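You operate a simulated robot arm through the tools that you are given. There is no shell and no other tool.

You run a simulated robot arm. Do the job below in one go: nothing can be reset, and whatever is moved stays where it is left.

TASK
Run the black earth nut down at 15 Nm and the yellow one at 25 Nm.
Fine: use the green straight driver, one clean run a nut, and put it back in its holster.

Only the result counts: the job must be done as asked and must still hold three seconds after the hand-in. Knocking over, shifting, dropping, spilling or breaking anything else fails it.

THE ROBOT
A 6-joint arm with a fingered hand, fixed in place. Base frame: the origin is on the floor under the middle of its stand, x ahead of it, y to its left, z up; the work surface is at about z = 500. Units: mm, rad, N and s.
It reaches about 1346 mm from its shoulder. Its first joint turns from -2.601 to 2.601 rad. Payload 3.5 kg.
The TCP is the grasp point between the finger pads, 26 mm short of the fingertips. In the tool frame z runs along the fingers and y along their closing line. The gripper opens to 132 mm; its body begins 73 mm behind the TCP. The gripper is a hand of 4 fingers: y runs from the thumb to the fingers, the wrist lies at [0, 0, -234] in the tool frame, and closing takes about 1.5 s.
Orientation is that of the tool frame in the base frame, as a unit quaternion [x, y, z, w]. With the fingers straight down and closing along the base's y, the tool's x points along the base's -x, its y along +y and its z along -z.

THE INTERFACE
- The arm moves only by the tool nudge_tool. Its argument "series" is a list of rows, each a list of 3 entries, a list of its own where there are three numbers: the shift along the base's x, y, z in mm, then the turn, a rotation vector about the base's x, y, z in degrees, then the closure, from 0 (fully open) to 1 (shut). In form: [[[tx, ty, tz], [ax, ay, az], grip], ...]. A call has 1 to 20 rows; each row shifts and turns the commanded pose from where the row before left it. A row lasts 0.2 s, in which the tool goes at most 50 mm and 0.15 rad; a call with a longer step from one row to the next is refused whole, and so is a gripper value outside its range. Where a pose cannot be reached the arm comes as near as it can. A force on the tool above 40 N (or 10 N above the force at the start of the call, whichever is more), or a blocked arm, ends the call early, and 0.2 s more pass. The fingers move at their own pace (about 108 mm/s each) and stop on an object; they squeeze with about 32 N. The grip force told is the motor's: it shows also when the fingers shut on nothing. Time passes only in rows, and 0.2 s behind the last, so rows that do not move let the fingers close. The reply holds the time, the measured pose of the TCP, the force on the tool along the base axes, the opening and the grip force, in the units named above and with some noise, with the torque about the TCP (base axes, N m) and any sound that the robot's microphone picked up, and new pictures: "views" is both (left out), scene, wrist or none.
- Cameras (640 x 400 px; columns grow to the right, rows downward): "scene" is fixed at [50.6, 498.4, 1247.1]; the picture's right is [-0.05, -1.00, 0.00], its down [-0.57, 0.03, -0.82] and it looks along [0.82, -0.04, -0.57] (base axes); focal length 343 px, centre (320, 200). "wrist" rides on the gripper at [68, 2, -97] in the tool frame; the picture's right is [-0.03, 1.00, 0.00], its down [-0.82, -0.02, -0.58] and it looks along [-0.58, -0.01, 0.82] (tool axes); focal length 270 px, centre (320, 200).
- move_column(by): slides the trunk up (or, below 0, down) by that many mm; the arm rides with it, the base frame stays. It gives what a move gives, with no picture.
- set_grasp(shape): the hand has 4 fingers and takes this shape, open, in about a second: jaw (thumb against the fingers, like two jaws); tri (thumb and two fingers); tip (a fingertip pinch); poke (one finger out to press); point (the index stretched); flat (the hand flat); cup (the hand cupped); fist (a fist). The gripper value then closes the fingers along that shape, each until it touches; the sizes above hold for jaw. It gives what a move gives, with no picture.
- point_at(camera, pixels): for up to 12 pixels [column, row] of the newest picture of that camera ("zoom" is the newest enlarged one), the place [x, y, z] in the base frame of the surface seen there, good to about 2 mm. It takes no simulated time.
- zoom(camera, box): a new picture of the part [left, top, right, bottom] of that camera's present view, enlarged. It takes no simulated time.
- close_job(): hands the job in; it is judged then, once.

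Open the gripper and draw the arm clear of the work before you hand the job in, unless the task says otherwise.

The tools are called by a JSON object that holds its "api" and its "payload". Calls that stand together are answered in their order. nudge_tool: Moves the arm, as the interface text tells. Its arguments: {"type":"object","properties":{"series":{"type":"array"},"views":{"type":"string","enum":["both","scene","wrist","none"]}},"required":["series"]} The other tools are called the same way: move_column (by) moves the trunk up or down; set_grasp (shape) gives the hand a shape; point_at (camera, pixels) gives the place of the surface under pixels of a picture; zoom (camera, box) takes an enlarged picture of a part of a camera's view; close_job () hands the job in.

At the start:

```text
time_s: 0.0
tool_pos: [661.7, 463.6, 1020.5]
tcp_rot: [0.0, 1.0, 0.0, 0.0]
contact_force: [-0.3, -0.1, -0.3]
torque: [0.0, 0.01, 0.01]
finger_gap: 131.8
grip_force: 0.1
shape: jaw
trunk travel left (down, up): [-920.0, 50.0]
```

scene: 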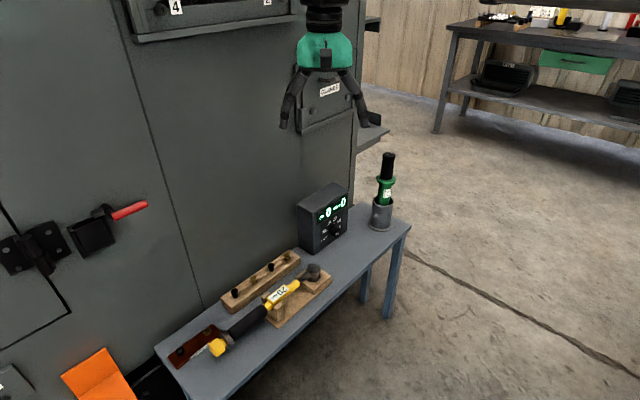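
wrist: 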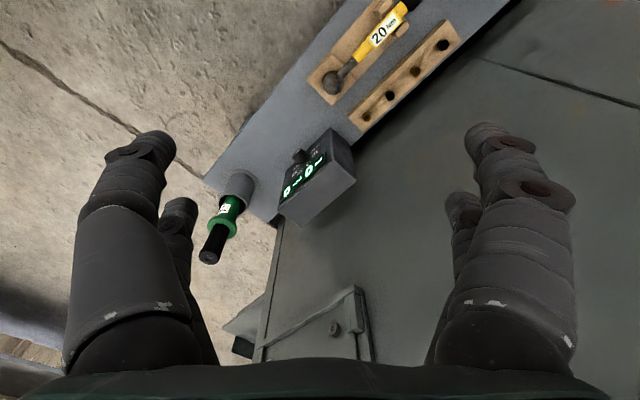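

The scene shows a bench with a controller box at about (323,215), a green straight driver in a holster at (385,195), and a yellow angle tool lying on a wood block. I zoom in on the parts before moving anything.

{"api": "zoom", "payload": {"camera": "scene", "box": [280, 140, 420, 260]}}

{"api": "zoom", "payload": {"camera": "scene", "box": [150, 230, 350, 380]}}

{"api": "zoom", "payload": {"camera": "scene", "box": [0, 180, 200, 400]}}

{"api": "zoom", "payload": {"camera": "scene", "box": [440, 0, 640, 130]}}

{"api": "zoom", "payload": {"camera": "scene", "box": [100, 0, 400, 180]}}

```text
3.33 times, centred on (350, 200) of scene
```

zoom: 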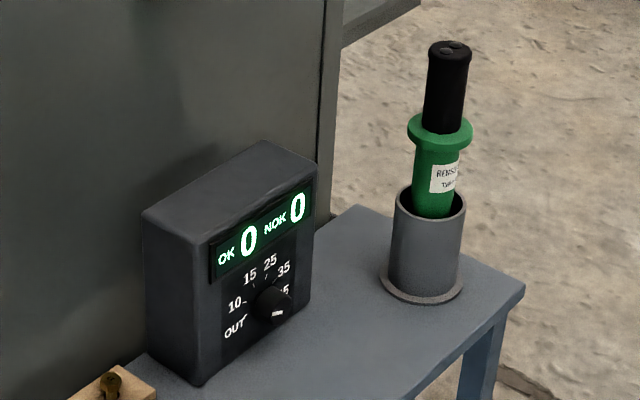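

```text
2.67 times, centred on (250, 305) of scene
```

zoom: 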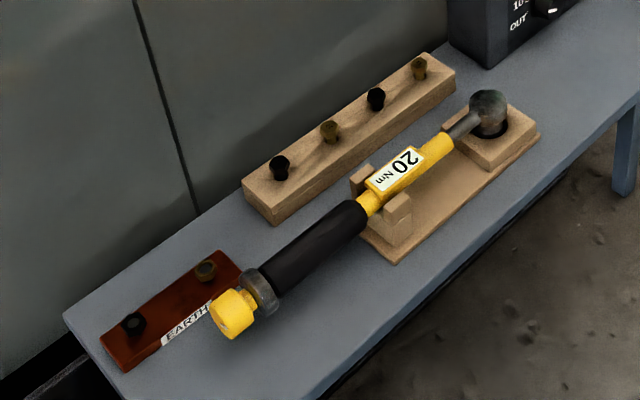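

```text
1.82 times, centred on (100, 290) of scene
```

zoom: 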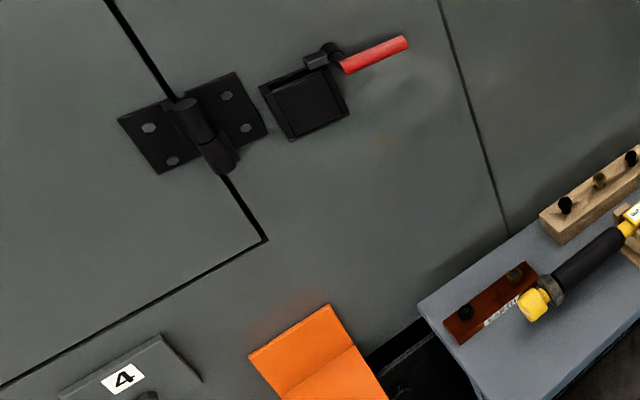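

```text
3.08 times, centred on (540, 65) of scene
```

zoom: 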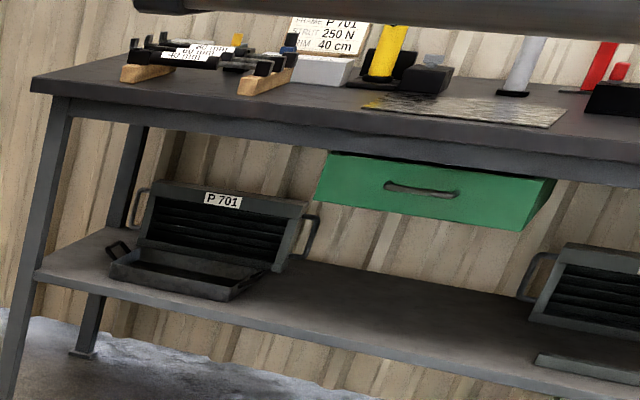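

```text
2.13 times, centred on (250, 90) of scene
```

zoom: 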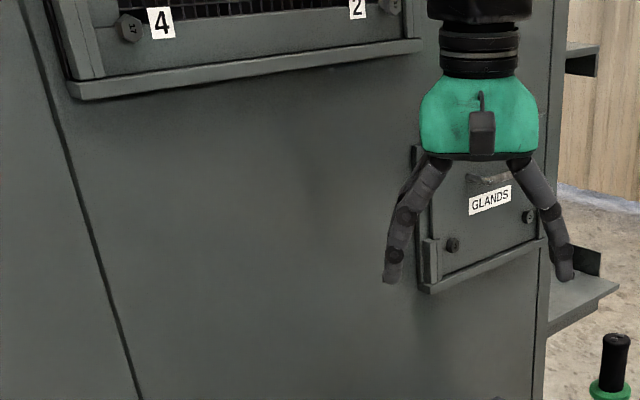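

The controller has a dial with OUT/10/15/25/35/?5 and counters OK 0, NOK 0; the earth bar carries two nuts at about (197,340) and (214,327). I zoom tighter for the dial pointer and the nuts, and query their places.

{"api": "zoom", "payload": {"camera": "scene", "box": [290, 180, 360, 260]}}

{"api": "zoom", "payload": {"camera": "scene", "box": [155, 310, 255, 380]}}

{"api": "zoom", "payload": {"camera": "scene", "box": [360, 145, 420, 240]}}

{"api": "zoom", "payload": {"camera": "wrist", "box": [190, 120, 370, 280]}}

{"api": "point_at", "payload": {"camera": "scene", "pixels": [[388, 155], [387, 180], [385, 195], [381, 228], [391, 200], [372, 200], [332, 226], [197, 347], [214, 330], [360, 235], [240, 360], [405, 225]]}}

```text
5.00 times, centred on (325, 220) of scene
```

zoom: 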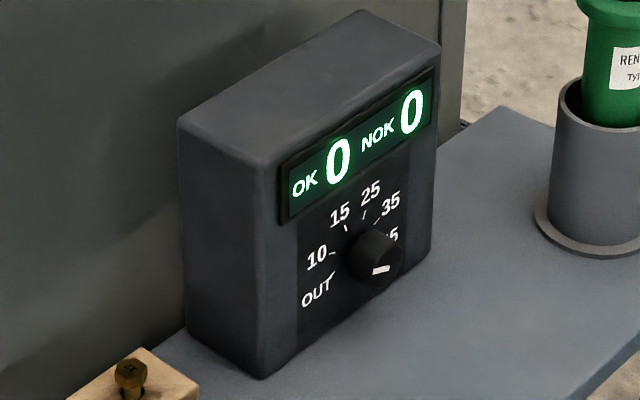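

```text
5.71 times, centred on (205, 345) of scene
```

zoom: 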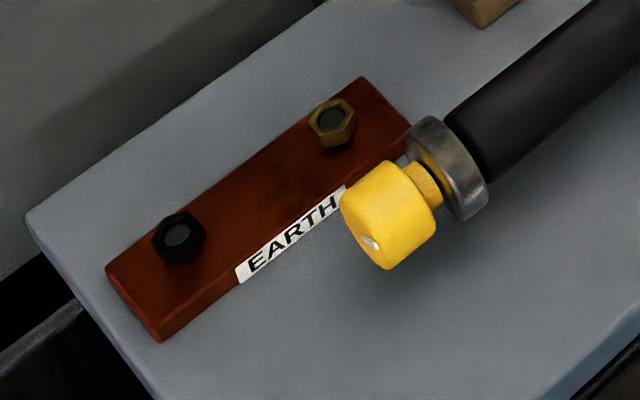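

```text
4.21 times, centred on (390, 192) of scene
```

zoom: 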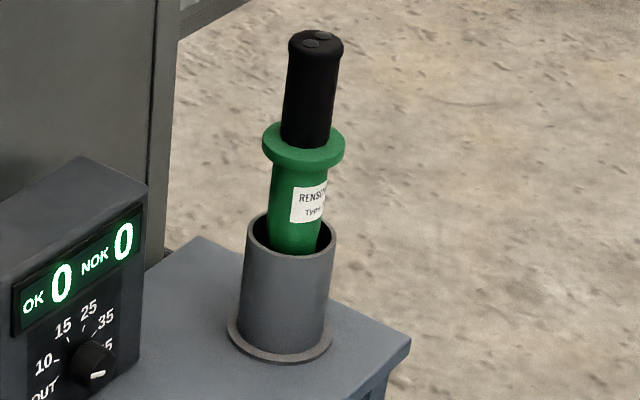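

```text
2.50 times, centred on (280, 200) of wrist
```

zoom: 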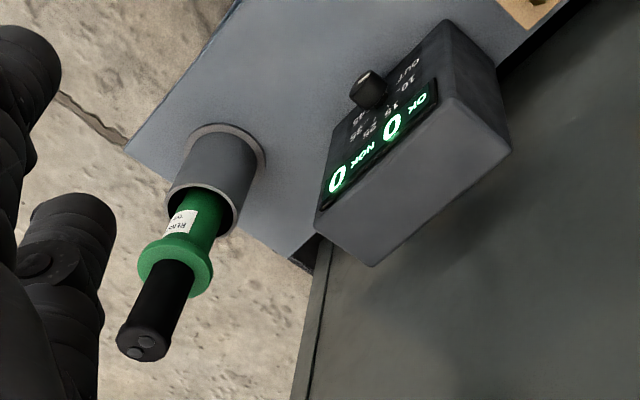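

```text
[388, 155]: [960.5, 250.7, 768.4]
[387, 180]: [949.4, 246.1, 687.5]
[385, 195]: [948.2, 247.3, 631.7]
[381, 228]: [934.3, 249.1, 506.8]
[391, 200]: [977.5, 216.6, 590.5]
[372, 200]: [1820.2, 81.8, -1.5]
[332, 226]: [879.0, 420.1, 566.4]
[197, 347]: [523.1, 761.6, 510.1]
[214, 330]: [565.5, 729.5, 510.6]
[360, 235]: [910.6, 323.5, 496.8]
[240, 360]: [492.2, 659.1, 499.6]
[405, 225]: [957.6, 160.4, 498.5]
```

I need geometry of the controller face, knob and display. I zoom on the controller and sample points on it.

{"api": "zoom", "payload": {"camera": "scene", "box": [290, 180, 360, 260]}}

{"api": "point_at", "payload": {"camera": "zoom", "pixels": [[270, 360], [425, 240], [270, 175], [432, 55], [360, 262], [380, 250], [382, 270], [400, 250], [300, 310], [190, 130], [365, 15], [425, 130]]}}

{"api": "zoom", "payload": {"camera": "scene", "box": [315, 210, 350, 245]}}

```text
5.00 times, centred on (325, 220) of scene
```

zoom: 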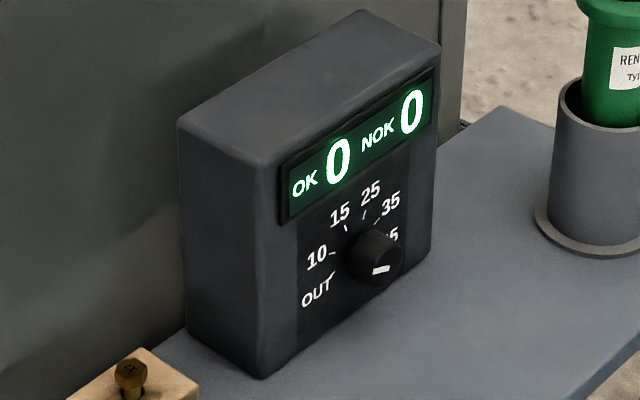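

```text
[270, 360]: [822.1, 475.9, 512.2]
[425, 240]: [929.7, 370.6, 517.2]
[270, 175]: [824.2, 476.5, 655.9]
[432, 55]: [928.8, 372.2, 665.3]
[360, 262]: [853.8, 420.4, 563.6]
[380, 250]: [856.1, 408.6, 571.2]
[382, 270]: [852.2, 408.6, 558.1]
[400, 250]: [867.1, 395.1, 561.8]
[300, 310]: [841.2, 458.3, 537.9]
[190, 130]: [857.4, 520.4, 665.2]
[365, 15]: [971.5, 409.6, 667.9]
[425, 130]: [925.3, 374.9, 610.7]
```

```text
11.43 times, centred on (332, 228) of scene
```

zoom: 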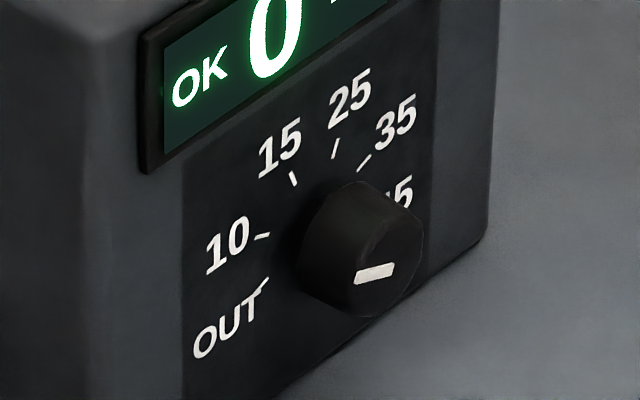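

I sample the knob and tick marks in the fine zoom to get the dial centre and angles.

{"api": "point_at", "payload": {"camera": "zoom", "pixels": [[266, 284], [262, 237], [293, 180], [335, 148], [363, 162], [357, 278], [392, 267], [390, 235], [410, 260], [350, 300], [310, 225], [345, 195]]}}

```text
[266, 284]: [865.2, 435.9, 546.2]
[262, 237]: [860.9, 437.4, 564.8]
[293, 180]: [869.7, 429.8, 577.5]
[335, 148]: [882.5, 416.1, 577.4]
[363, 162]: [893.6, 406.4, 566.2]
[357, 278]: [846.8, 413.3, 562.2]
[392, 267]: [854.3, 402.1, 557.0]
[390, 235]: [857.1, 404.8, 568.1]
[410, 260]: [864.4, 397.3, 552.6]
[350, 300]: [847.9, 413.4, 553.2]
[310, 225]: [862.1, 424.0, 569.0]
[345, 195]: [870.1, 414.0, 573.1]
```

From the ticks I fit the dial centre at about (857,404,557), with the pointer apparently near 10. I now move the open hand away from the cabinet, lower and pitched forward 36°, to view the driver and controller up close with the wrist camera.

{"api": "nudge_tool", "payload": {"series": [[[9.3, -23.7, -29.2], [0, -4, 0], 0], [[9.3, -23.7, -29.2], [0, -4, 0], 0], [[9.3, -23.7, -29.2], [0, -4, 0], 0], [[9.3, -23.7, -29.2], [0, -4, 0], 0], [[9.3, -23.7, -29.2], [0, -4, 0], 0], [[9.3, -23.7, -29.2], [0, -4, 0], 0], [[9.3, -23.7, -29.2], [0, -4, 0], 0], [[9.3, -23.7, -29.2], [0, -4, 0], 0], [[9.3, -23.7, -29.2], [0, -4, 0], 0]], "views": "both"}}

```text
time_s: 2.0
tool_pos: [745.2, 250.1, 1065.4]
tcp_rot: [0.0, 0.951, 0.0, 0.309]
contact_force: [-0.2, -0.8, 0.1]
torque: [0.01, -0.01, -0.02]
finger_gap: 132.0
grip_force: 0.1
shape: jaw
out of reach, approached as far as the arm can: row 1, 2, 3, 4, 5, 6, 7, 8, 9
trunk travel left (down, up): [-920.0, 50.0]
```

scene: 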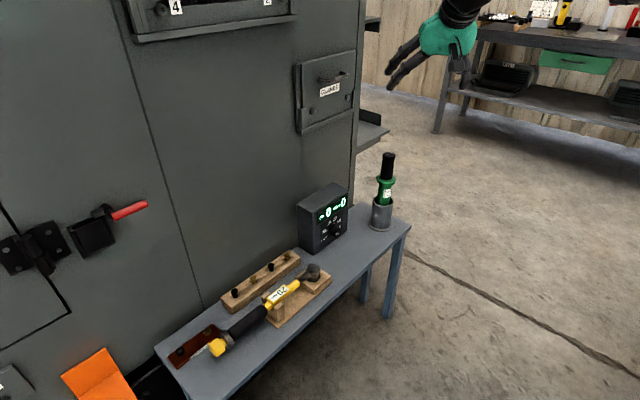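
wrist: 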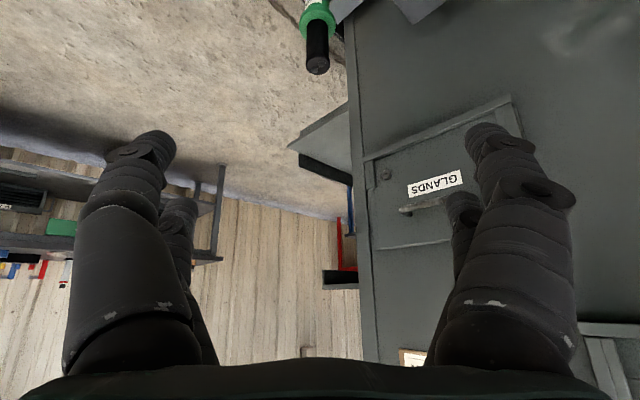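

The arm could not get down to z 758 (stopped at 1065) because the shoulder is too high. The space below the hand is free, so I lower the trunk by 300 mm.

{"api": "move_column", "payload": {"by": -300}}

{"api": "nudge_tool", "payload": {"series": [[[0, 0, 0], [0, 0, 0], 0]], "views": "both"}}

```text
time_s: 5.0
tool_pos: [744.8, 251.9, 765.1]
tcp_rot: [0.001, 0.951, 0.0, 0.309]
contact_force: [0.1, -0.6, -0.3]
torque: [0.02, -0.01, 0.04]
finger_gap: 132.2
grip_force: 0.0
shape: jaw
trunk travel left (down, up): [-620.0, 350.0]
```

```text
time_s: 5.4
tool_pos: [745.9, 251.6, 765.6]
tcp_rot: [0.001, 0.951, 0.0, 0.308]
contact_force: [-0.6, 0.5, 0.0]
torque: [-0.01, -0.01, -0.03]
finger_gap: 131.9
grip_force: 0.0
shape: jaw
trunk travel left (down, up): [-620.0, 350.0]
```

scene: 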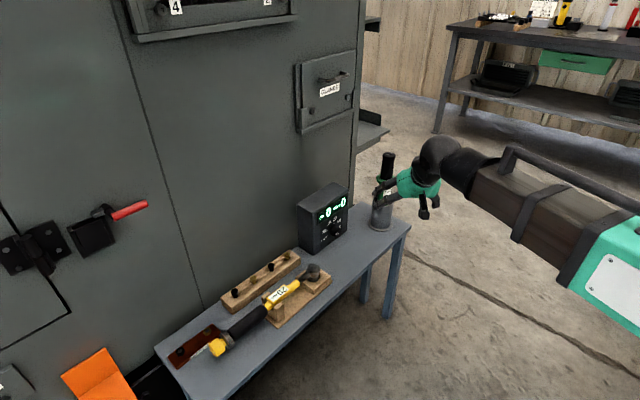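
wrist: 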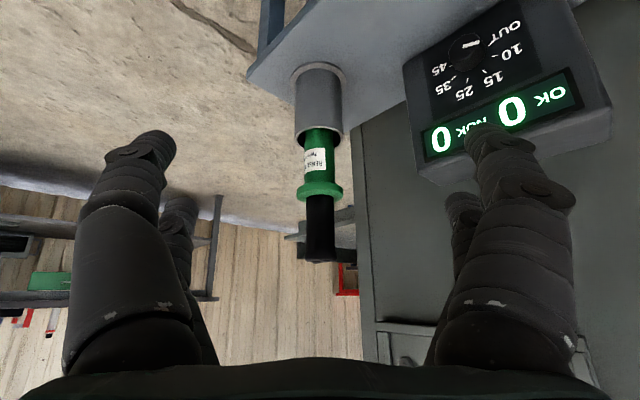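

Now the wrist camera sees the driver at (318,180) and the dial at (465,48), both upside down. I zoom in on the dial and the driver.

{"api": "zoom", "payload": {"camera": "wrist", "box": [420, 0, 550, 100]}}

{"api": "zoom", "payload": {"camera": "wrist", "box": [260, 50, 380, 270]}}

{"api": "zoom", "payload": {"camera": "wrist", "box": [290, 130, 350, 180]}}

{"api": "point_at", "payload": {"camera": "wrist", "pixels": [[320, 258], [320, 225], [320, 190], [322, 150], [320, 110], [318, 70], [307, 225], [334, 225], [298, 190], [343, 190], [297, 110], [341, 110]]}}

```text
4.00 times, centred on (485, 50) of wrist
```

zoom: 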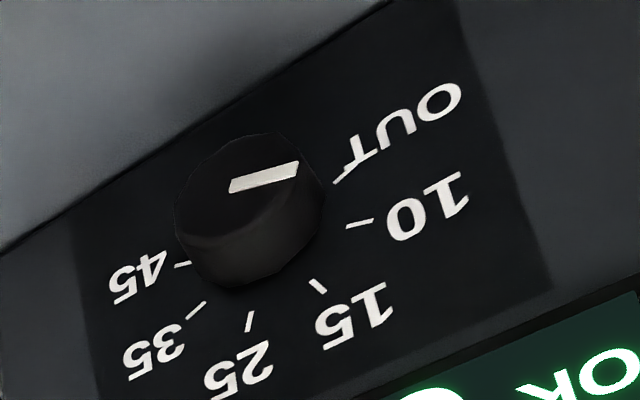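

```text
1.82 times, centred on (320, 160) of wrist
```

zoom: 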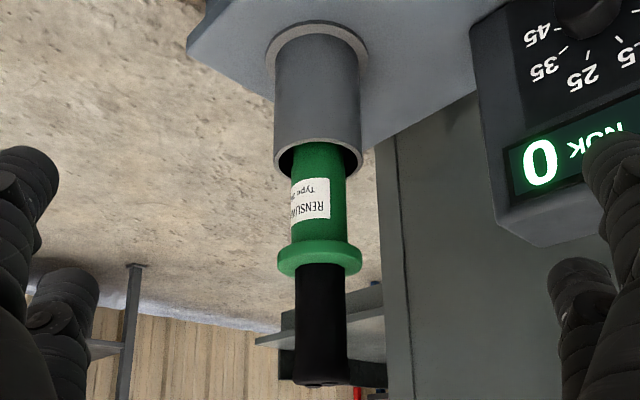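

```text
8.00 times, centred on (320, 155) of wrist
```

zoom: 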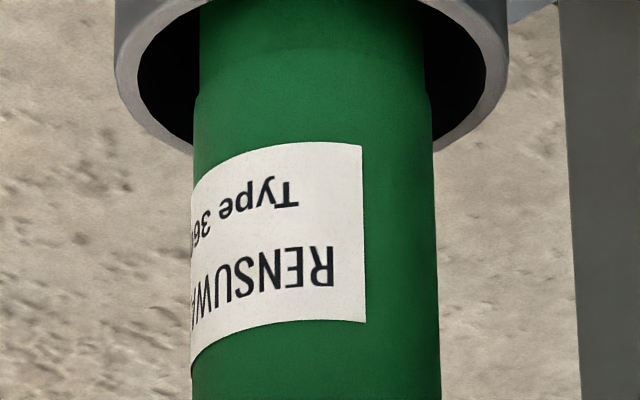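

```text
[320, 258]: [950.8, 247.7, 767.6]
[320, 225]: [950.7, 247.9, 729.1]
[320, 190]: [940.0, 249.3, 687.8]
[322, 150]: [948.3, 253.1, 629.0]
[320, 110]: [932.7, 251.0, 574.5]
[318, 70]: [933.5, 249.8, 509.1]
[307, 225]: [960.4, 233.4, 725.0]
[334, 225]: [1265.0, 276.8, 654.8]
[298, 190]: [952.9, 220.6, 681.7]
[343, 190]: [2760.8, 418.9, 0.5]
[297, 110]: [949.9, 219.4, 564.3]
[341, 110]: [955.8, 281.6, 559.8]
```

The pointer sits at about the 10 mark (front pointer bar at zoom (230,188)→(298,170)), the driver axis is vertical near (965,250), and its grip is about 30 mm thick from z 695 to 768. I lower the trunk 150 mm more (space below is clear, outside the bench edge), then yaw the hand 45° to look at the dial square on.

{"api": "move_column", "payload": {"by": -150}}

{"api": "nudge_tool", "payload": {"series": [[[-5, 2, 0], [0, 0, 7.6], 0], [[-5, 2, 0], [0, 0, 7.6], 0], [[-5, 2, 0], [0, 0, 7.6], 0], [[-5, 2, 0], [0, 0, 7.6], 0], [[-5, 2, 0], [0, 0, 7.6], 0], [[-5, 2, 0], [0, 0, 7.6], 0]], "views": "both"}}

```text
time_s: 7.2
tool_pos: [745.7, 250.3, 616.0]
tcp_rot: [0.0, 0.951, 0.0, 0.309]
contact_force: [-0.5, -0.4, 0.5]
torque: [0.0, 0.0, -0.03]
finger_gap: 131.7
grip_force: 0.1
shape: jaw
trunk travel left (down, up): [-470.0, 500.0]
```

```text
time_s: 8.6
tool_pos: [715.7, 263.7, 614.8]
tcp_rot: [-0.37, 0.876, 0.12, 0.285]
contact_force: [0.1, 0.2, 0.3]
torque: [-0.01, 0.03, 0.01]
finger_gap: 132.0
grip_force: 0.0
shape: jaw
trunk travel left (down, up): [-470.0, 500.0]
```

scene: 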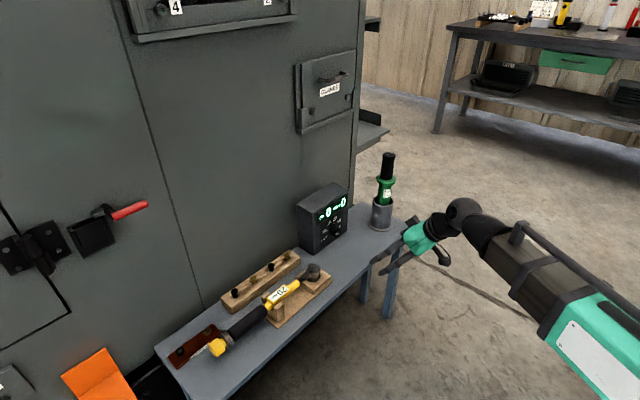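
wrist: 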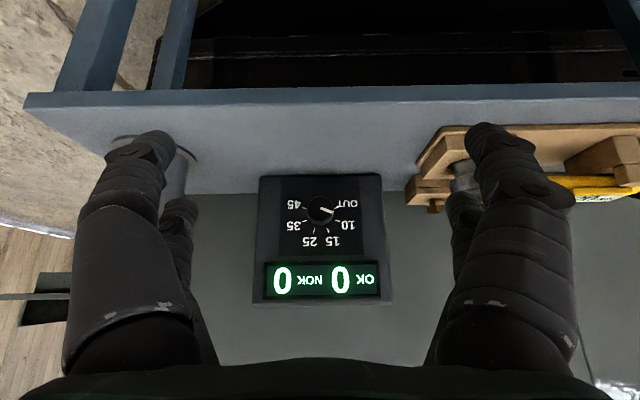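

The camera now faces the controller square on (dial at (321,210)). I zoom in to read the pointer exactly.

{"api": "zoom", "payload": {"camera": "wrist", "box": [270, 175, 370, 240]}}

{"api": "point_at", "payload": {"camera": "zoom", "pixels": [[320, 225], [300, 200], [340, 235], [285, 190], [320, 290], [240, 190], [400, 180], [350, 180], [100, 100], [560, 100], [100, 330], [560, 330]]}}

{"api": "point_at", "payload": {"camera": "wrist", "pixels": [[320, 93], [60, 95], [320, 120], [320, 180], [320, 190], [262, 300], [388, 300], [262, 180], [382, 178], [610, 160], [440, 140], [225, 190]]}}

```text
6.15 times, centred on (320, 208) of wrist
```

zoom: 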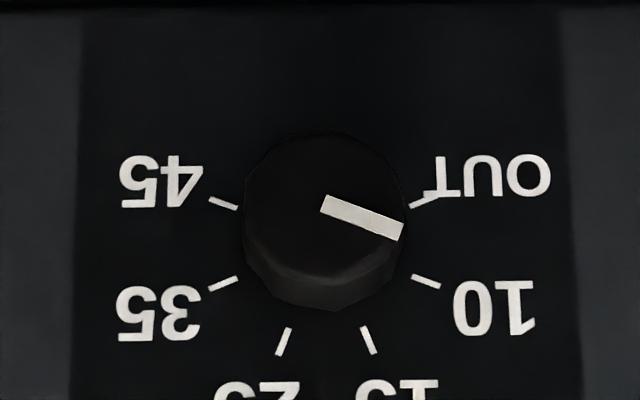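

```text
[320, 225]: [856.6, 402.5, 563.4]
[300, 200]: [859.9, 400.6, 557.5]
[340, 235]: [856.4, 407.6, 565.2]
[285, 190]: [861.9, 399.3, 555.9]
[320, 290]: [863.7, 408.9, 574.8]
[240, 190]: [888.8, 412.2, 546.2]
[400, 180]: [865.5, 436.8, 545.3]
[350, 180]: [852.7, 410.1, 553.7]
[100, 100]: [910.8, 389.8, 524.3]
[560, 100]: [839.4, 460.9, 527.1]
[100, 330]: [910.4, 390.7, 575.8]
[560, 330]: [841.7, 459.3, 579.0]
```

```text
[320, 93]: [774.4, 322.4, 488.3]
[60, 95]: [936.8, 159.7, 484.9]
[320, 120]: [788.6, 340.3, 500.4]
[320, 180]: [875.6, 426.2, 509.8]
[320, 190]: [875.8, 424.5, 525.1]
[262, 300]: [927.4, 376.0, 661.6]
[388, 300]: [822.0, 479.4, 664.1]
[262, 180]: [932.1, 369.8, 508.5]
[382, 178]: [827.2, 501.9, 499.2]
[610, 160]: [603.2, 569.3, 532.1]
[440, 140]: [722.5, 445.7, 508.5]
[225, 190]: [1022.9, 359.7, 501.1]
```

The pointer is exactly on 10, ticks are spaced 45°, knob front centre is about (856,404,557) and about 34 mm across. I sample the fingers themselves to learn their spread before planning the pinch.

{"api": "point_at", "payload": {"camera": "wrist", "pixels": [[150, 140], [165, 160], [185, 205], [195, 215], [490, 135], [480, 160], [455, 205], [470, 215], [130, 240], [190, 260], [520, 240], [450, 260]]}}

{"api": "zoom", "payload": {"camera": "scene", "box": [360, 180, 480, 290]}}

```text
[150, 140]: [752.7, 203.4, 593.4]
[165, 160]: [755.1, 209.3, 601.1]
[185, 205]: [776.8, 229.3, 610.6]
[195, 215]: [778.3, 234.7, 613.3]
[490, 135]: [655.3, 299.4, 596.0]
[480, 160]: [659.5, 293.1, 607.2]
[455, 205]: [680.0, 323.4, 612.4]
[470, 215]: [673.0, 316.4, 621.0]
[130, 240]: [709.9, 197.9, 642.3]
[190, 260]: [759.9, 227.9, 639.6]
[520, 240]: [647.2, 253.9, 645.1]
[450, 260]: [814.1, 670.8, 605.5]
```

```text
3.64 times, centred on (420, 235) of scene
```

zoom: 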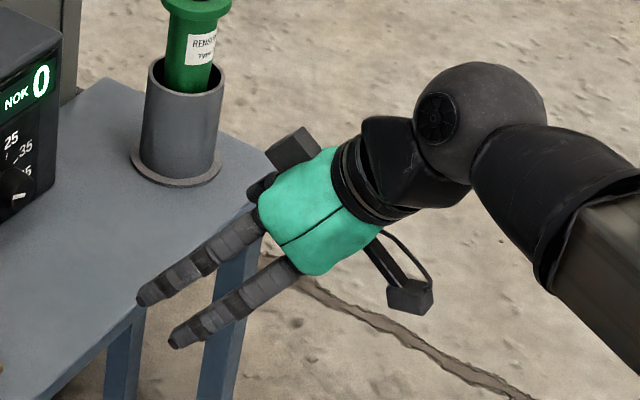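

In jaw the digits sit as two pairs at tool x ≈ ±22 mm. I try the "tip" shape to see whether it gives a single opposed pinch better suited to the 34 mm knob.

{"api": "set_grasp", "payload": {"shape": "tip"}}

{"api": "nudge_tool", "payload": {"series": [[[0, 0, 0], [0, 0, 0], 0]], "views": "both"}}

{"api": "zoom", "payload": {"camera": "scene", "box": [360, 180, 480, 290]}}

```text
time_s: 9.4
tool_pos: [715.2, 263.5, 614.8]
tcp_rot: [-0.368, 0.877, 0.119, 0.285]
contact_force: [-0.3, -0.1, -0.3]
torque: [-0.04, -0.02, 0.02]
finger_gap: 131.9
grip_force: 0.0
shape: tip
trunk travel left (down, up): [-470.0, 500.0]
```

```text
time_s: 9.8
tool_pos: [715.4, 263.8, 614.9]
tcp_rot: [-0.369, 0.877, 0.12, 0.285]
contact_force: [0.0, -0.7, -0.8]
torque: [-0.01, 0.01, 0.01]
finger_gap: 131.9
grip_force: 0.0
shape: tip
trunk travel left (down, up): [-470.0, 500.0]
```

scene: 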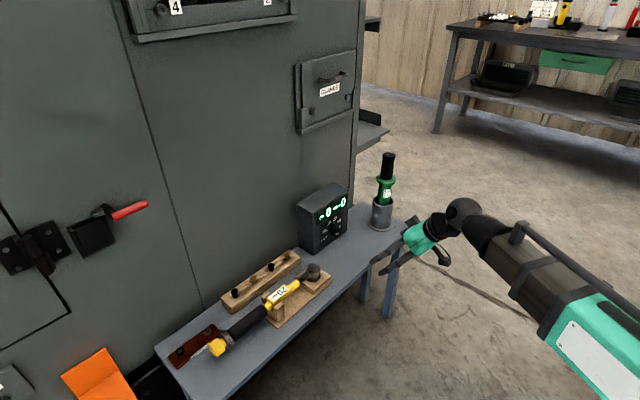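
wrist: 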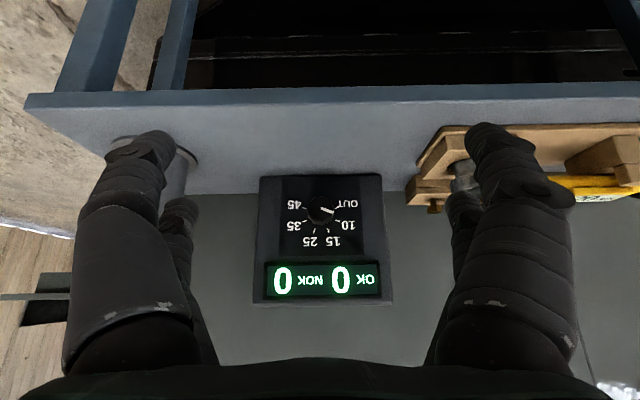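

```text
3.64 times, centred on (420, 235) of scene
```

zoom: 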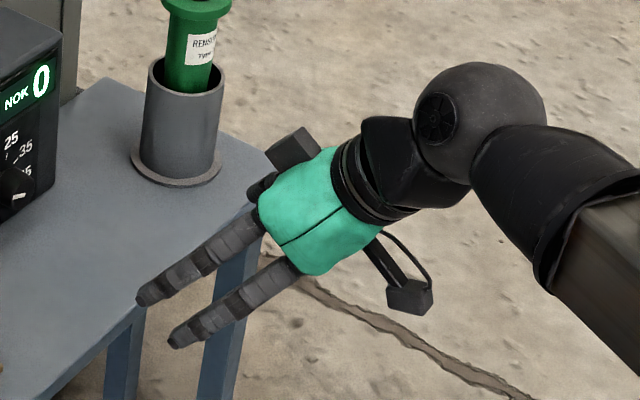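

Open, the shape looks the same; I close it partly in free air to see how the digits come together in "tip".

{"api": "nudge_tool", "payload": {"series": [[[0, 0, 0], [0, 0, 0], 0.7], [[0, 0, 0], [0, 0, 0], 0.7], [[0, 0, 0], [0, 0, 0], 0.7], [[0, 0, 0], [0, 0, 0], 0.7]], "views": "wrist"}}

{"api": "zoom", "payload": {"camera": "scene", "box": [360, 180, 480, 290]}}

```text
time_s: 10.8
tool_pos: [715.1, 263.2, 615.6]
tcp_rot: [-0.369, 0.877, 0.119, 0.284]
contact_force: [0.1, -0.5, 0.0]
torque: [0.01, 0.0, -0.02]
finger_gap: 39.9
grip_force: 0.0
shape: tip
trunk travel left (down, up): [-470.0, 500.0]
```

wrist: 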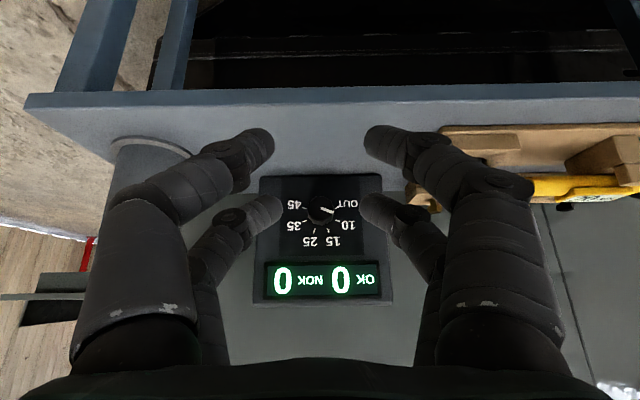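

```text
3.64 times, centred on (420, 235) of scene
```

zoom: 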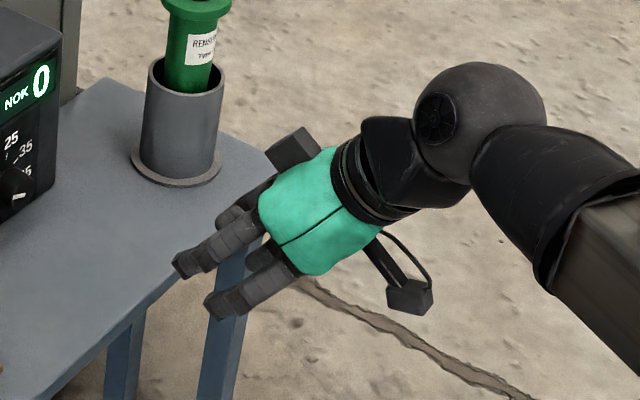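

"tip" still uses two opposed pairs (gap 40 mm at closure 0.7). I check "tri" the same way.

{"api": "set_grasp", "payload": {"shape": "tri"}}

{"api": "nudge_tool", "payload": {"series": [[[0, 0, 0], [0, 0, 0], 0.7], [[0, 0, 0], [0, 0, 0], 0.7], [[0, 0, 0], [0, 0, 0], 0.7], [[0, 0, 0], [0, 0, 0], 0.7]], "views": "wrist"}}

{"api": "zoom", "payload": {"camera": "scene", "box": [360, 180, 480, 290]}}

```text
time_s: 11.8
tool_pos: [715.7, 263.5, 615.6]
tcp_rot: [-0.369, 0.877, 0.119, 0.284]
contact_force: [0.0, 0.0, -0.7]
torque: [-0.01, 0.02, -0.03]
finger_gap: 131.7
grip_force: 0.1
shape: tri
trunk travel left (down, up): [-470.0, 500.0]
```

```text
time_s: 12.8
tool_pos: [717.5, 263.3, 616.1]
tcp_rot: [-0.368, 0.877, 0.119, 0.284]
contact_force: [-0.8, 0.5, -0.2]
torque: [0.02, 0.02, -0.02]
finger_gap: 39.9
grip_force: 0.1
shape: tri
trunk travel left (down, up): [-470.0, 500.0]
```

wrist: 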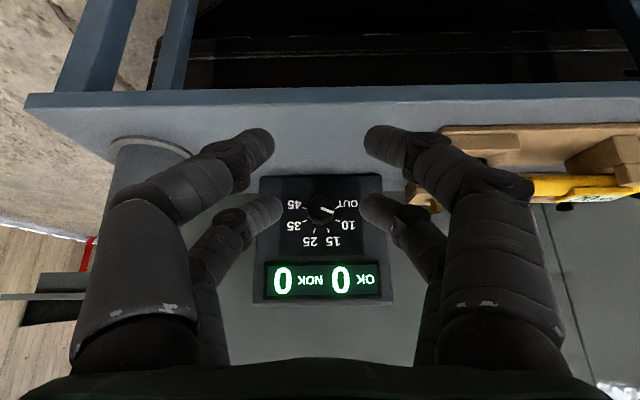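

```text
3.64 times, centred on (420, 235) of scene
```

zoom: 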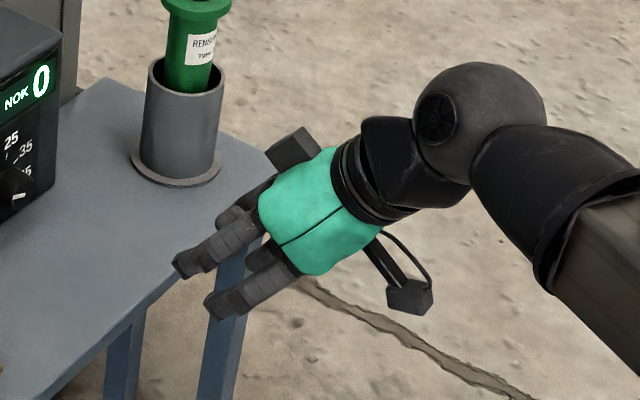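

All three pinching shapes are the same two-by-two arrangement. I measure the digits' positions at this 40 mm gap.

{"api": "point_at", "payload": {"camera": "wrist", "pixels": [[265, 133], [262, 155], [376, 133], [378, 150], [272, 200], [276, 215], [367, 200], [366, 215], [235, 175], [410, 175], [235, 235], [415, 230]]}}

{"api": "zoom", "payload": {"camera": "wrist", "box": [190, 110, 450, 270]}}

```text
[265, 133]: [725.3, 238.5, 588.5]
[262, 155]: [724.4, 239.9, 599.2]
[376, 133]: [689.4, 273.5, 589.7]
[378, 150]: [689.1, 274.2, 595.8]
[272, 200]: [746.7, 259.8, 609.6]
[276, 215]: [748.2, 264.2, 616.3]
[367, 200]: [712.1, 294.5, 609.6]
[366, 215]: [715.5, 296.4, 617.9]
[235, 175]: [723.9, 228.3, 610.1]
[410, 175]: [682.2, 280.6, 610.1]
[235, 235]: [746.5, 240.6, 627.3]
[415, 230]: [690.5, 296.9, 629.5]
```

```text
2.46 times, centred on (320, 190) of wrist
```

zoom: 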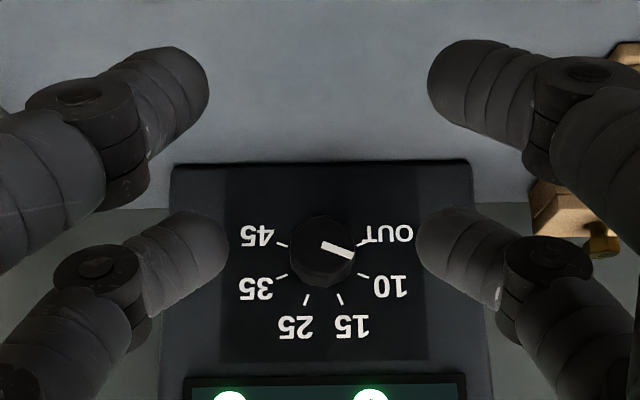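

Each digit tip is at tool x ≈ ±18, so closing on the 34 mm knob makes a four-point cage. I pitch the hand to about 70° from vertical (rotation about (0.707,-0.707,0)) while rising clear, then lower the trunk so the arm can reach dial height.

{"api": "nudge_tool", "payload": {"series": [[[0, 0, 36], [4.8, -4.8, 0], 0.62], [[0, 0, 36], [4.8, -4.8, 0], 0.62], [[0, 0, 36], [4.8, -4.8, 0], 0.62], [[0, 0, 36], [4.8, -4.8, 0], 0.62], [[0, 0, 36], [4.8, -4.8, 0], 0.62]], "views": "none"}}

{"api": "move_column", "payload": {"by": -200}}

{"api": "nudge_tool", "payload": {"series": [[[0, 0, 0], [0, 0, 0], 0.62]], "views": "both"}}

```text
time_s: 13.9
tool_pos: [716.6, 262.9, 724.9]
tcp_rot: [-0.318, 0.755, 0.219, 0.53]
contact_force: [0.3, 0.1, -0.7]
torque: [-0.01, 0.0, -0.04]
finger_gap: 49.4
grip_force: 0.1
shape: tri
out of reach, approached as far as the arm can: row 1, 2, 3, 4, 5
trunk travel left (down, up): [-470.0, 500.0]
```

```text
time_s: 16.1
tool_pos: [716.7, 262.9, 524.6]
tcp_rot: [-0.318, 0.755, 0.22, 0.53]
contact_force: [-0.5, -1.0, 0.1]
torque: [0.02, -0.01, 0.02]
finger_gap: 49.9
grip_force: 0.2
shape: tri
trunk travel left (down, up): [-270.0, 700.0]
```

```text
time_s: 16.5
tool_pos: [715.6, 264.0, 523.8]
tcp_rot: [-0.318, 0.754, 0.22, 0.53]
contact_force: [-0.5, -0.6, 0.3]
torque: [-0.03, -0.01, -0.01]
finger_gap: 49.7
grip_force: 0.0
shape: tri
trunk travel left (down, up): [-270.0, 700.0]
```

scene: 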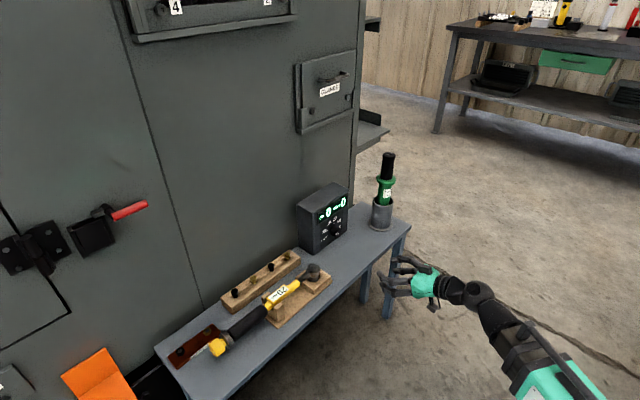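
wrist: 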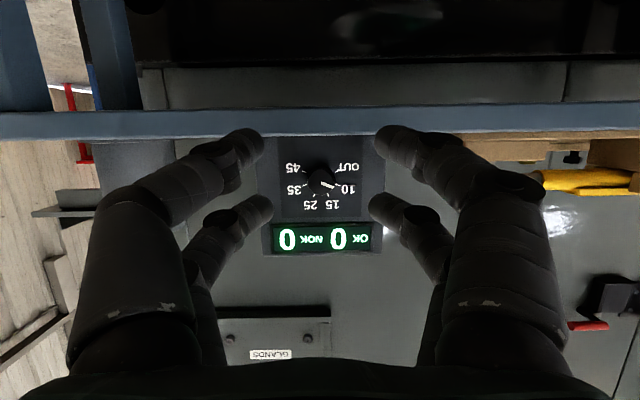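

The wrist height seems to stay fixed relative to the trunk (wrist z ≈ 1254 + trunk travel in every pose). I test with a small pure z nudge in free air.

{"api": "nudge_tool", "payload": {"series": [[[0, 0, 20], [0, 0, 0], 0.62]], "views": "none"}}

{"api": "nudge_tool", "payload": {"series": [[[0, 0, -10], [0, 0, 0], 0.62]], "views": "none"}}

```text
time_s: 16.9
tool_pos: [716.6, 261.2, 524.3]
tcp_rot: [-0.318, 0.755, 0.219, 0.53]
contact_force: [-0.1, 0.6, -0.2]
torque: [0.03, 0.0, 0.05]
finger_gap: 49.6
grip_force: 0.1
shape: tri
out of reach, approached as far as the arm can: row 1
trunk travel left (down, up): [-270.0, 700.0]
```

```text
time_s: 17.3
tool_pos: [716.6, 263.3, 523.7]
tcp_rot: [-0.318, 0.755, 0.219, 0.53]
contact_force: [0.1, 0.8, -0.6]
torque: [0.0, 0.02, 0.02]
finger_gap: 49.8
grip_force: 0.1
shape: tri
out of reach, approached as far as the arm can: row 1
trunk travel left (down, up): [-270.0, 700.0]
```

Confirmed: height comes only from the trunk (wrist z = 1254.5 + travel), the arm moves horizontally and in orientation. I raise the trunk 37.5 mm to put the fingertips at dial height, and roll the hand -22.5° about its own axis.

{"api": "move_column", "payload": {"by": 37.5}}

{"api": "nudge_tool", "payload": {"series": [[[20, 20, 0], [-4.98, -4.98, 2.57], 0.62], [[20, 20, 0], [-4.98, -4.98, 2.57], 0.62], [[20, 20, 0], [-4.98, -4.98, 2.57], 0.62], [[10, 10, 0], [0, 0, 0], 0.62]], "views": "both"}}

```text
time_s: 18.1
tool_pos: [715.8, 262.7, 561.7]
tcp_rot: [-0.319, 0.754, 0.221, 0.53]
contact_force: [0.4, 0.6, -0.3]
torque: [0.01, 0.01, -0.03]
finger_gap: 49.9
grip_force: 0.0
shape: tri
trunk travel left (down, up): [-307.0, 663.0]
```

```text
time_s: 19.1
tool_pos: [786.3, 332.2, 561.7]
tcp_rot: [-0.461, 0.679, 0.11, 0.561]
contact_force: [0.0, -0.8, 0.4]
torque: [0.02, 0.01, 0.03]
finger_gap: 49.8
grip_force: 0.0
shape: tri
trunk travel left (down, up): [-307.0, 663.0]
```

scene: 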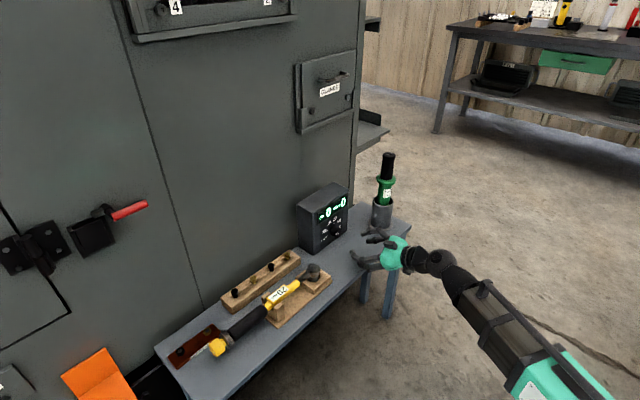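
wrist: 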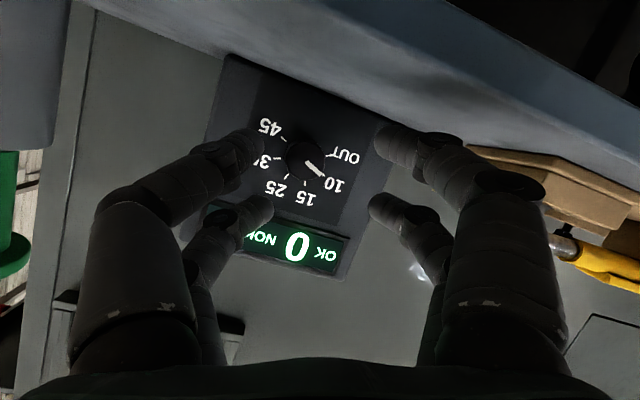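

Fingers straddle the dial axis with clear space to the driver and wrench. I advance about 84 mm toward the knob, stopping short to check alignment.

{"api": "nudge_tool", "payload": {"series": [[[19.5, 20.2, 0], [0, 0, 0], 0.62], [[19.5, 20.2, 0], [0, 0, 0], 0.62], [[10, 10.2, 0], [0, 0, 0], 0.62], [[9.3, 9.8, 0], [0, 0, 0], 0.62]], "views": "both"}}

{"api": "zoom", "payload": {"camera": "wrist", "box": [190, 90, 450, 250]}}

{"api": "zoom", "payload": {"camera": "scene", "box": [290, 170, 430, 290]}}

```text
time_s: 20.1
tool_pos: [845.2, 392.2, 562.0]
tcp_rot: [-0.46, 0.679, 0.111, 0.561]
contact_force: [0.4, -0.2, 0.8]
torque: [0.0, -0.01, 0.01]
finger_gap: 49.6
grip_force: 0.2
shape: tri
trunk travel left (down, up): [-307.0, 663.0]
```

scene: 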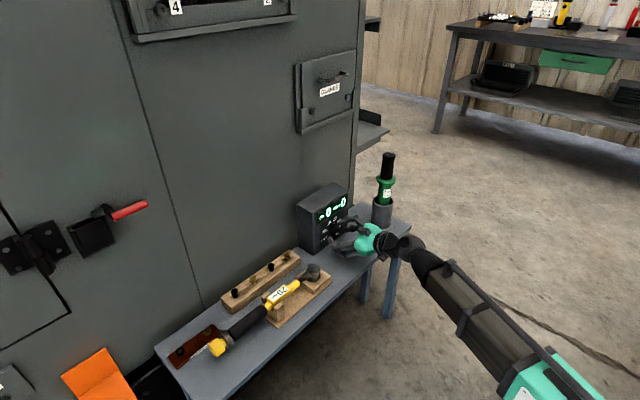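
wrist: 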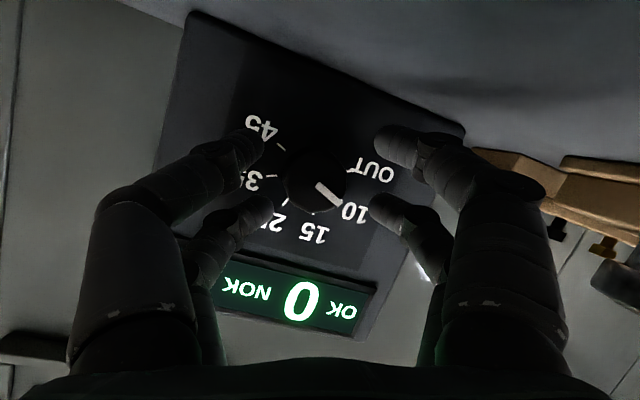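

```text
2.46 times, centred on (320, 170) of wrist
```

zoom: 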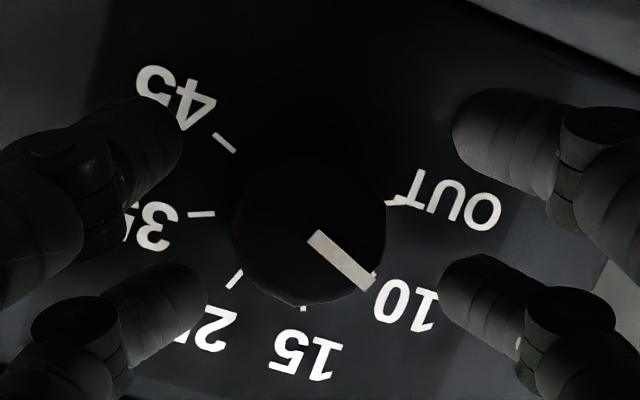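

```text
3.33 times, centred on (360, 230) of scene
```

zoom: 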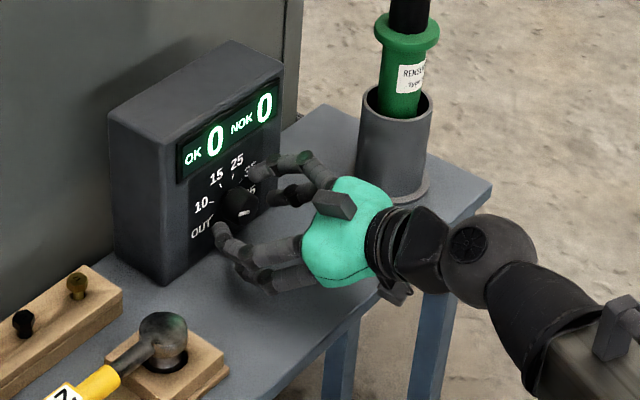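

Alignment looks good. I sample fingertip and knob points to verify the centring before the last 20 mm.

{"api": "point_at", "payload": {"camera": "wrist", "pixels": [[272, 202], [372, 202], [262, 137], [376, 137], [320, 190], [300, 180], [330, 165], [315, 207], [330, 195]]}}

```text
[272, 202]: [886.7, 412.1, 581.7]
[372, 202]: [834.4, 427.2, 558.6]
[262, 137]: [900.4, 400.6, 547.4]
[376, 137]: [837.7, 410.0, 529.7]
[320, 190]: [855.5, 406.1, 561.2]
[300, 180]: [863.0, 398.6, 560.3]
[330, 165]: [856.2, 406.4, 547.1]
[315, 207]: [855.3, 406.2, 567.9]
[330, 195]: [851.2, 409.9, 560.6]
```

Tips and knob are consistent with my model. I advance the last 20 mm gently.

{"api": "nudge_tool", "payload": {"series": [[[5, 5, 0], [0, 0, 0], 0.62], [[5, 5, 0], [0, 0, 0], 0.62], [[3.7, 4, 0], [0, 0, 0], 0.62], [[0, 0, 0], [0, 0, 0], 0.62]], "views": "both"}}

{"api": "zoom", "payload": {"camera": "wrist", "box": [190, 90, 450, 250]}}

```text
time_s: 20.9
tool_pos: [855.2, 398.5, 561.5]
tcp_rot: [-0.457, 0.68, 0.11, 0.563]
contact_force: [-12.7, -18.9, 2.2]
torque: [0.4, -0.34, -0.46]
finger_gap: 49.3
grip_force: 0.2
shape: tri
trunk travel left (down, up): [-307.0, 663.0]
stopped in row 3: the force on the tool passed its limit at 44 N (the readings are from after the stop); the commanded pose is now the measured one
```

scene: 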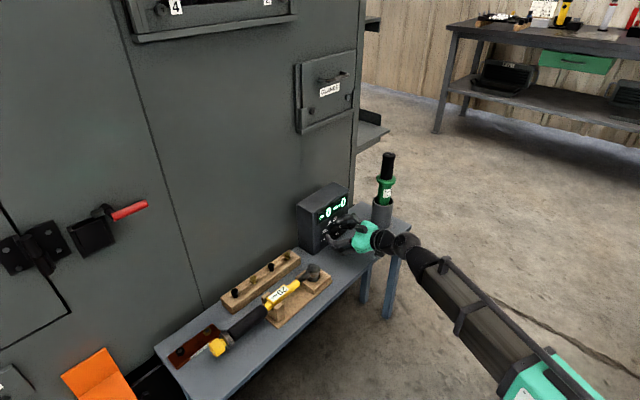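
wrist: 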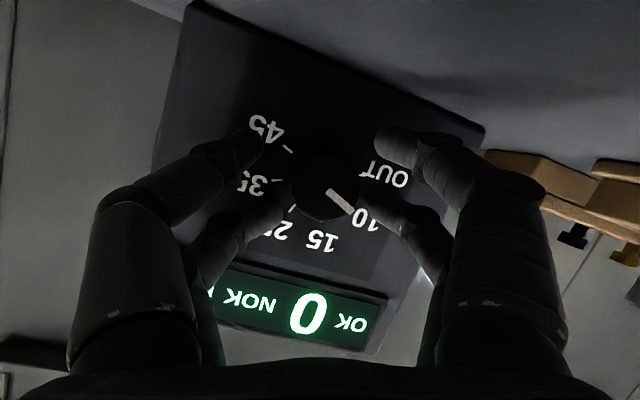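

```text
2.46 times, centred on (320, 170) of wrist
```

zoom: 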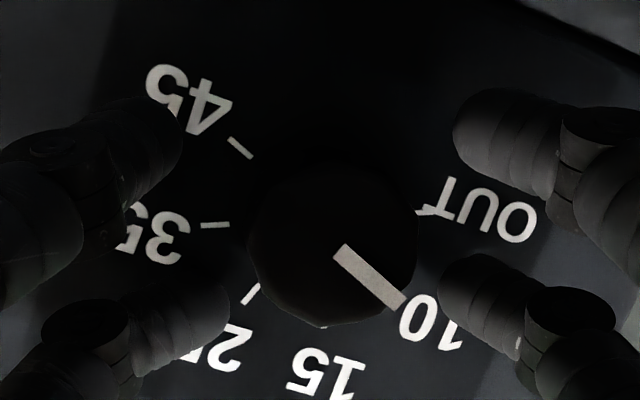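

A fingertip met the panel at about 33 mm TCP depth (44 N stop) — the tips reach further than modelled while open. I back off 5 mm, narrow the gap to about 33 mm, and check that the box has not moved.

{"api": "nudge_tool", "payload": {"series": [[[-3.5, -3.5, 0], [0, 0, 0], 0.62], [[0, 0, 0], [0, 0, 0], 0.75], [[0, 0, 0], [0, 0, 0], 0.75]], "views": "both"}}

{"api": "zoom", "payload": {"camera": "wrist", "box": [190, 90, 450, 250]}}

{"api": "zoom", "payload": {"camera": "scene", "box": [290, 180, 360, 260]}}

{"api": "point_at", "payload": {"camera": "zoom", "pixels": [[270, 360], [270, 175], [432, 55], [190, 130], [365, 15], [280, 300], [410, 80], [240, 300]]}}

```text
time_s: 21.7
tool_pos: [852.9, 398.8, 562.6]
tcp_rot: [-0.458, 0.68, 0.111, 0.562]
contact_force: [-4.8, -10.3, 1.6]
torque: [0.23, -0.19, -0.22]
finger_gap: 34.3
grip_force: 0.1
shape: tri
trunk travel left (down, up): [-307.0, 663.0]
```

scene: 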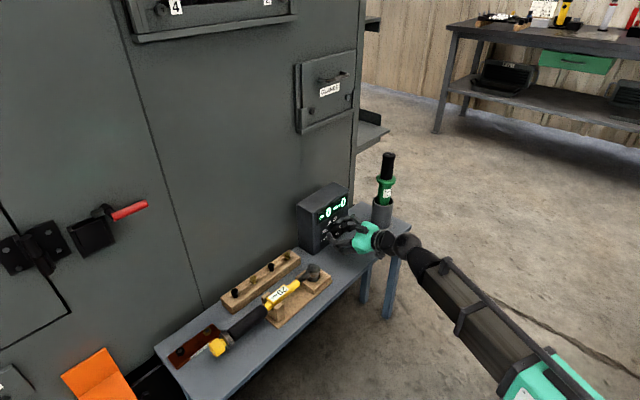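
wrist: 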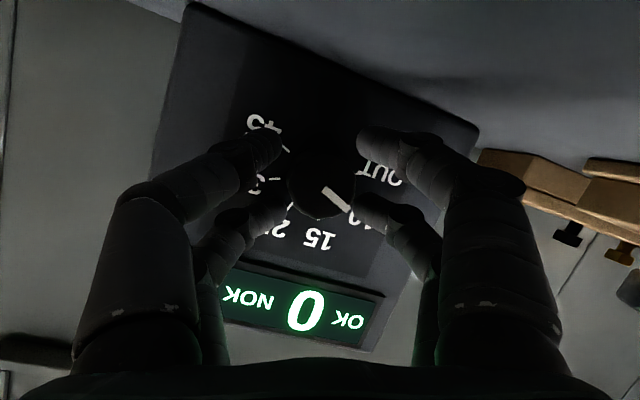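

```text
2.46 times, centred on (320, 170) of wrist
```

zoom: 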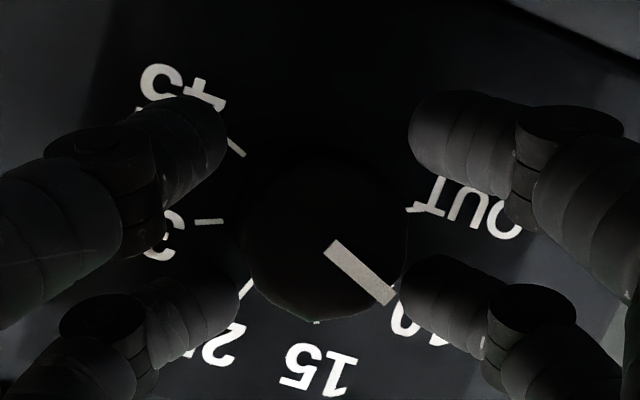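

```text
5.00 times, centred on (325, 220) of scene
```

zoom: 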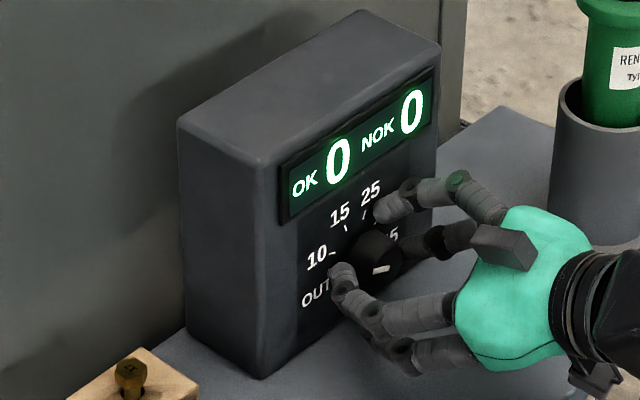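

```text
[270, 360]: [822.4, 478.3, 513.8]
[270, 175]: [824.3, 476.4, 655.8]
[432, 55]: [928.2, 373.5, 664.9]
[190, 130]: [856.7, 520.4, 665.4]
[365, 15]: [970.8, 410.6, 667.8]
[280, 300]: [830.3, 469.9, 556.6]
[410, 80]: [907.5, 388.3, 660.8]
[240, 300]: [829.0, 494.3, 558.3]
```

The box has not moved (same pixel corners). Fingertips reach the spec'd 26 mm, so I back off another ~4 mm until the panel contact force vanishes, keeping the 34 mm gap.

{"api": "nudge_tool", "payload": {"series": [[[-3, -4, 0], [0, 0, 0], 0.75], [[0, 0, 0], [0, 0, 0], 0.75]], "views": "wrist"}}

```text
time_s: 22.3
tool_pos: [851.1, 394.1, 561.6]
tcp_rot: [-0.459, 0.68, 0.11, 0.562]
contact_force: [-0.1, 0.5, 0.5]
torque: [0.02, -0.02, -0.01]
finger_gap: 33.2
grip_force: 0.0
shape: tri
trunk travel left (down, up): [-307.0, 663.0]
```

wrist: 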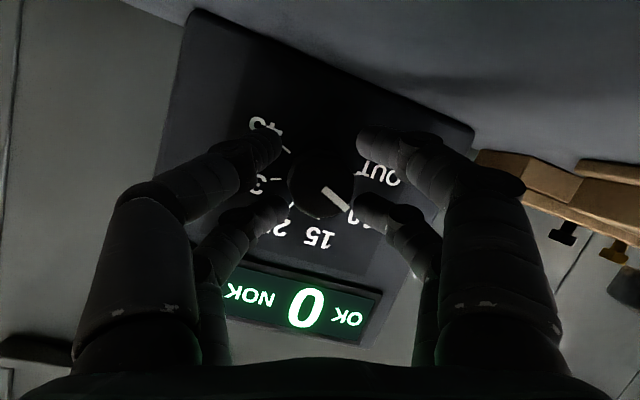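

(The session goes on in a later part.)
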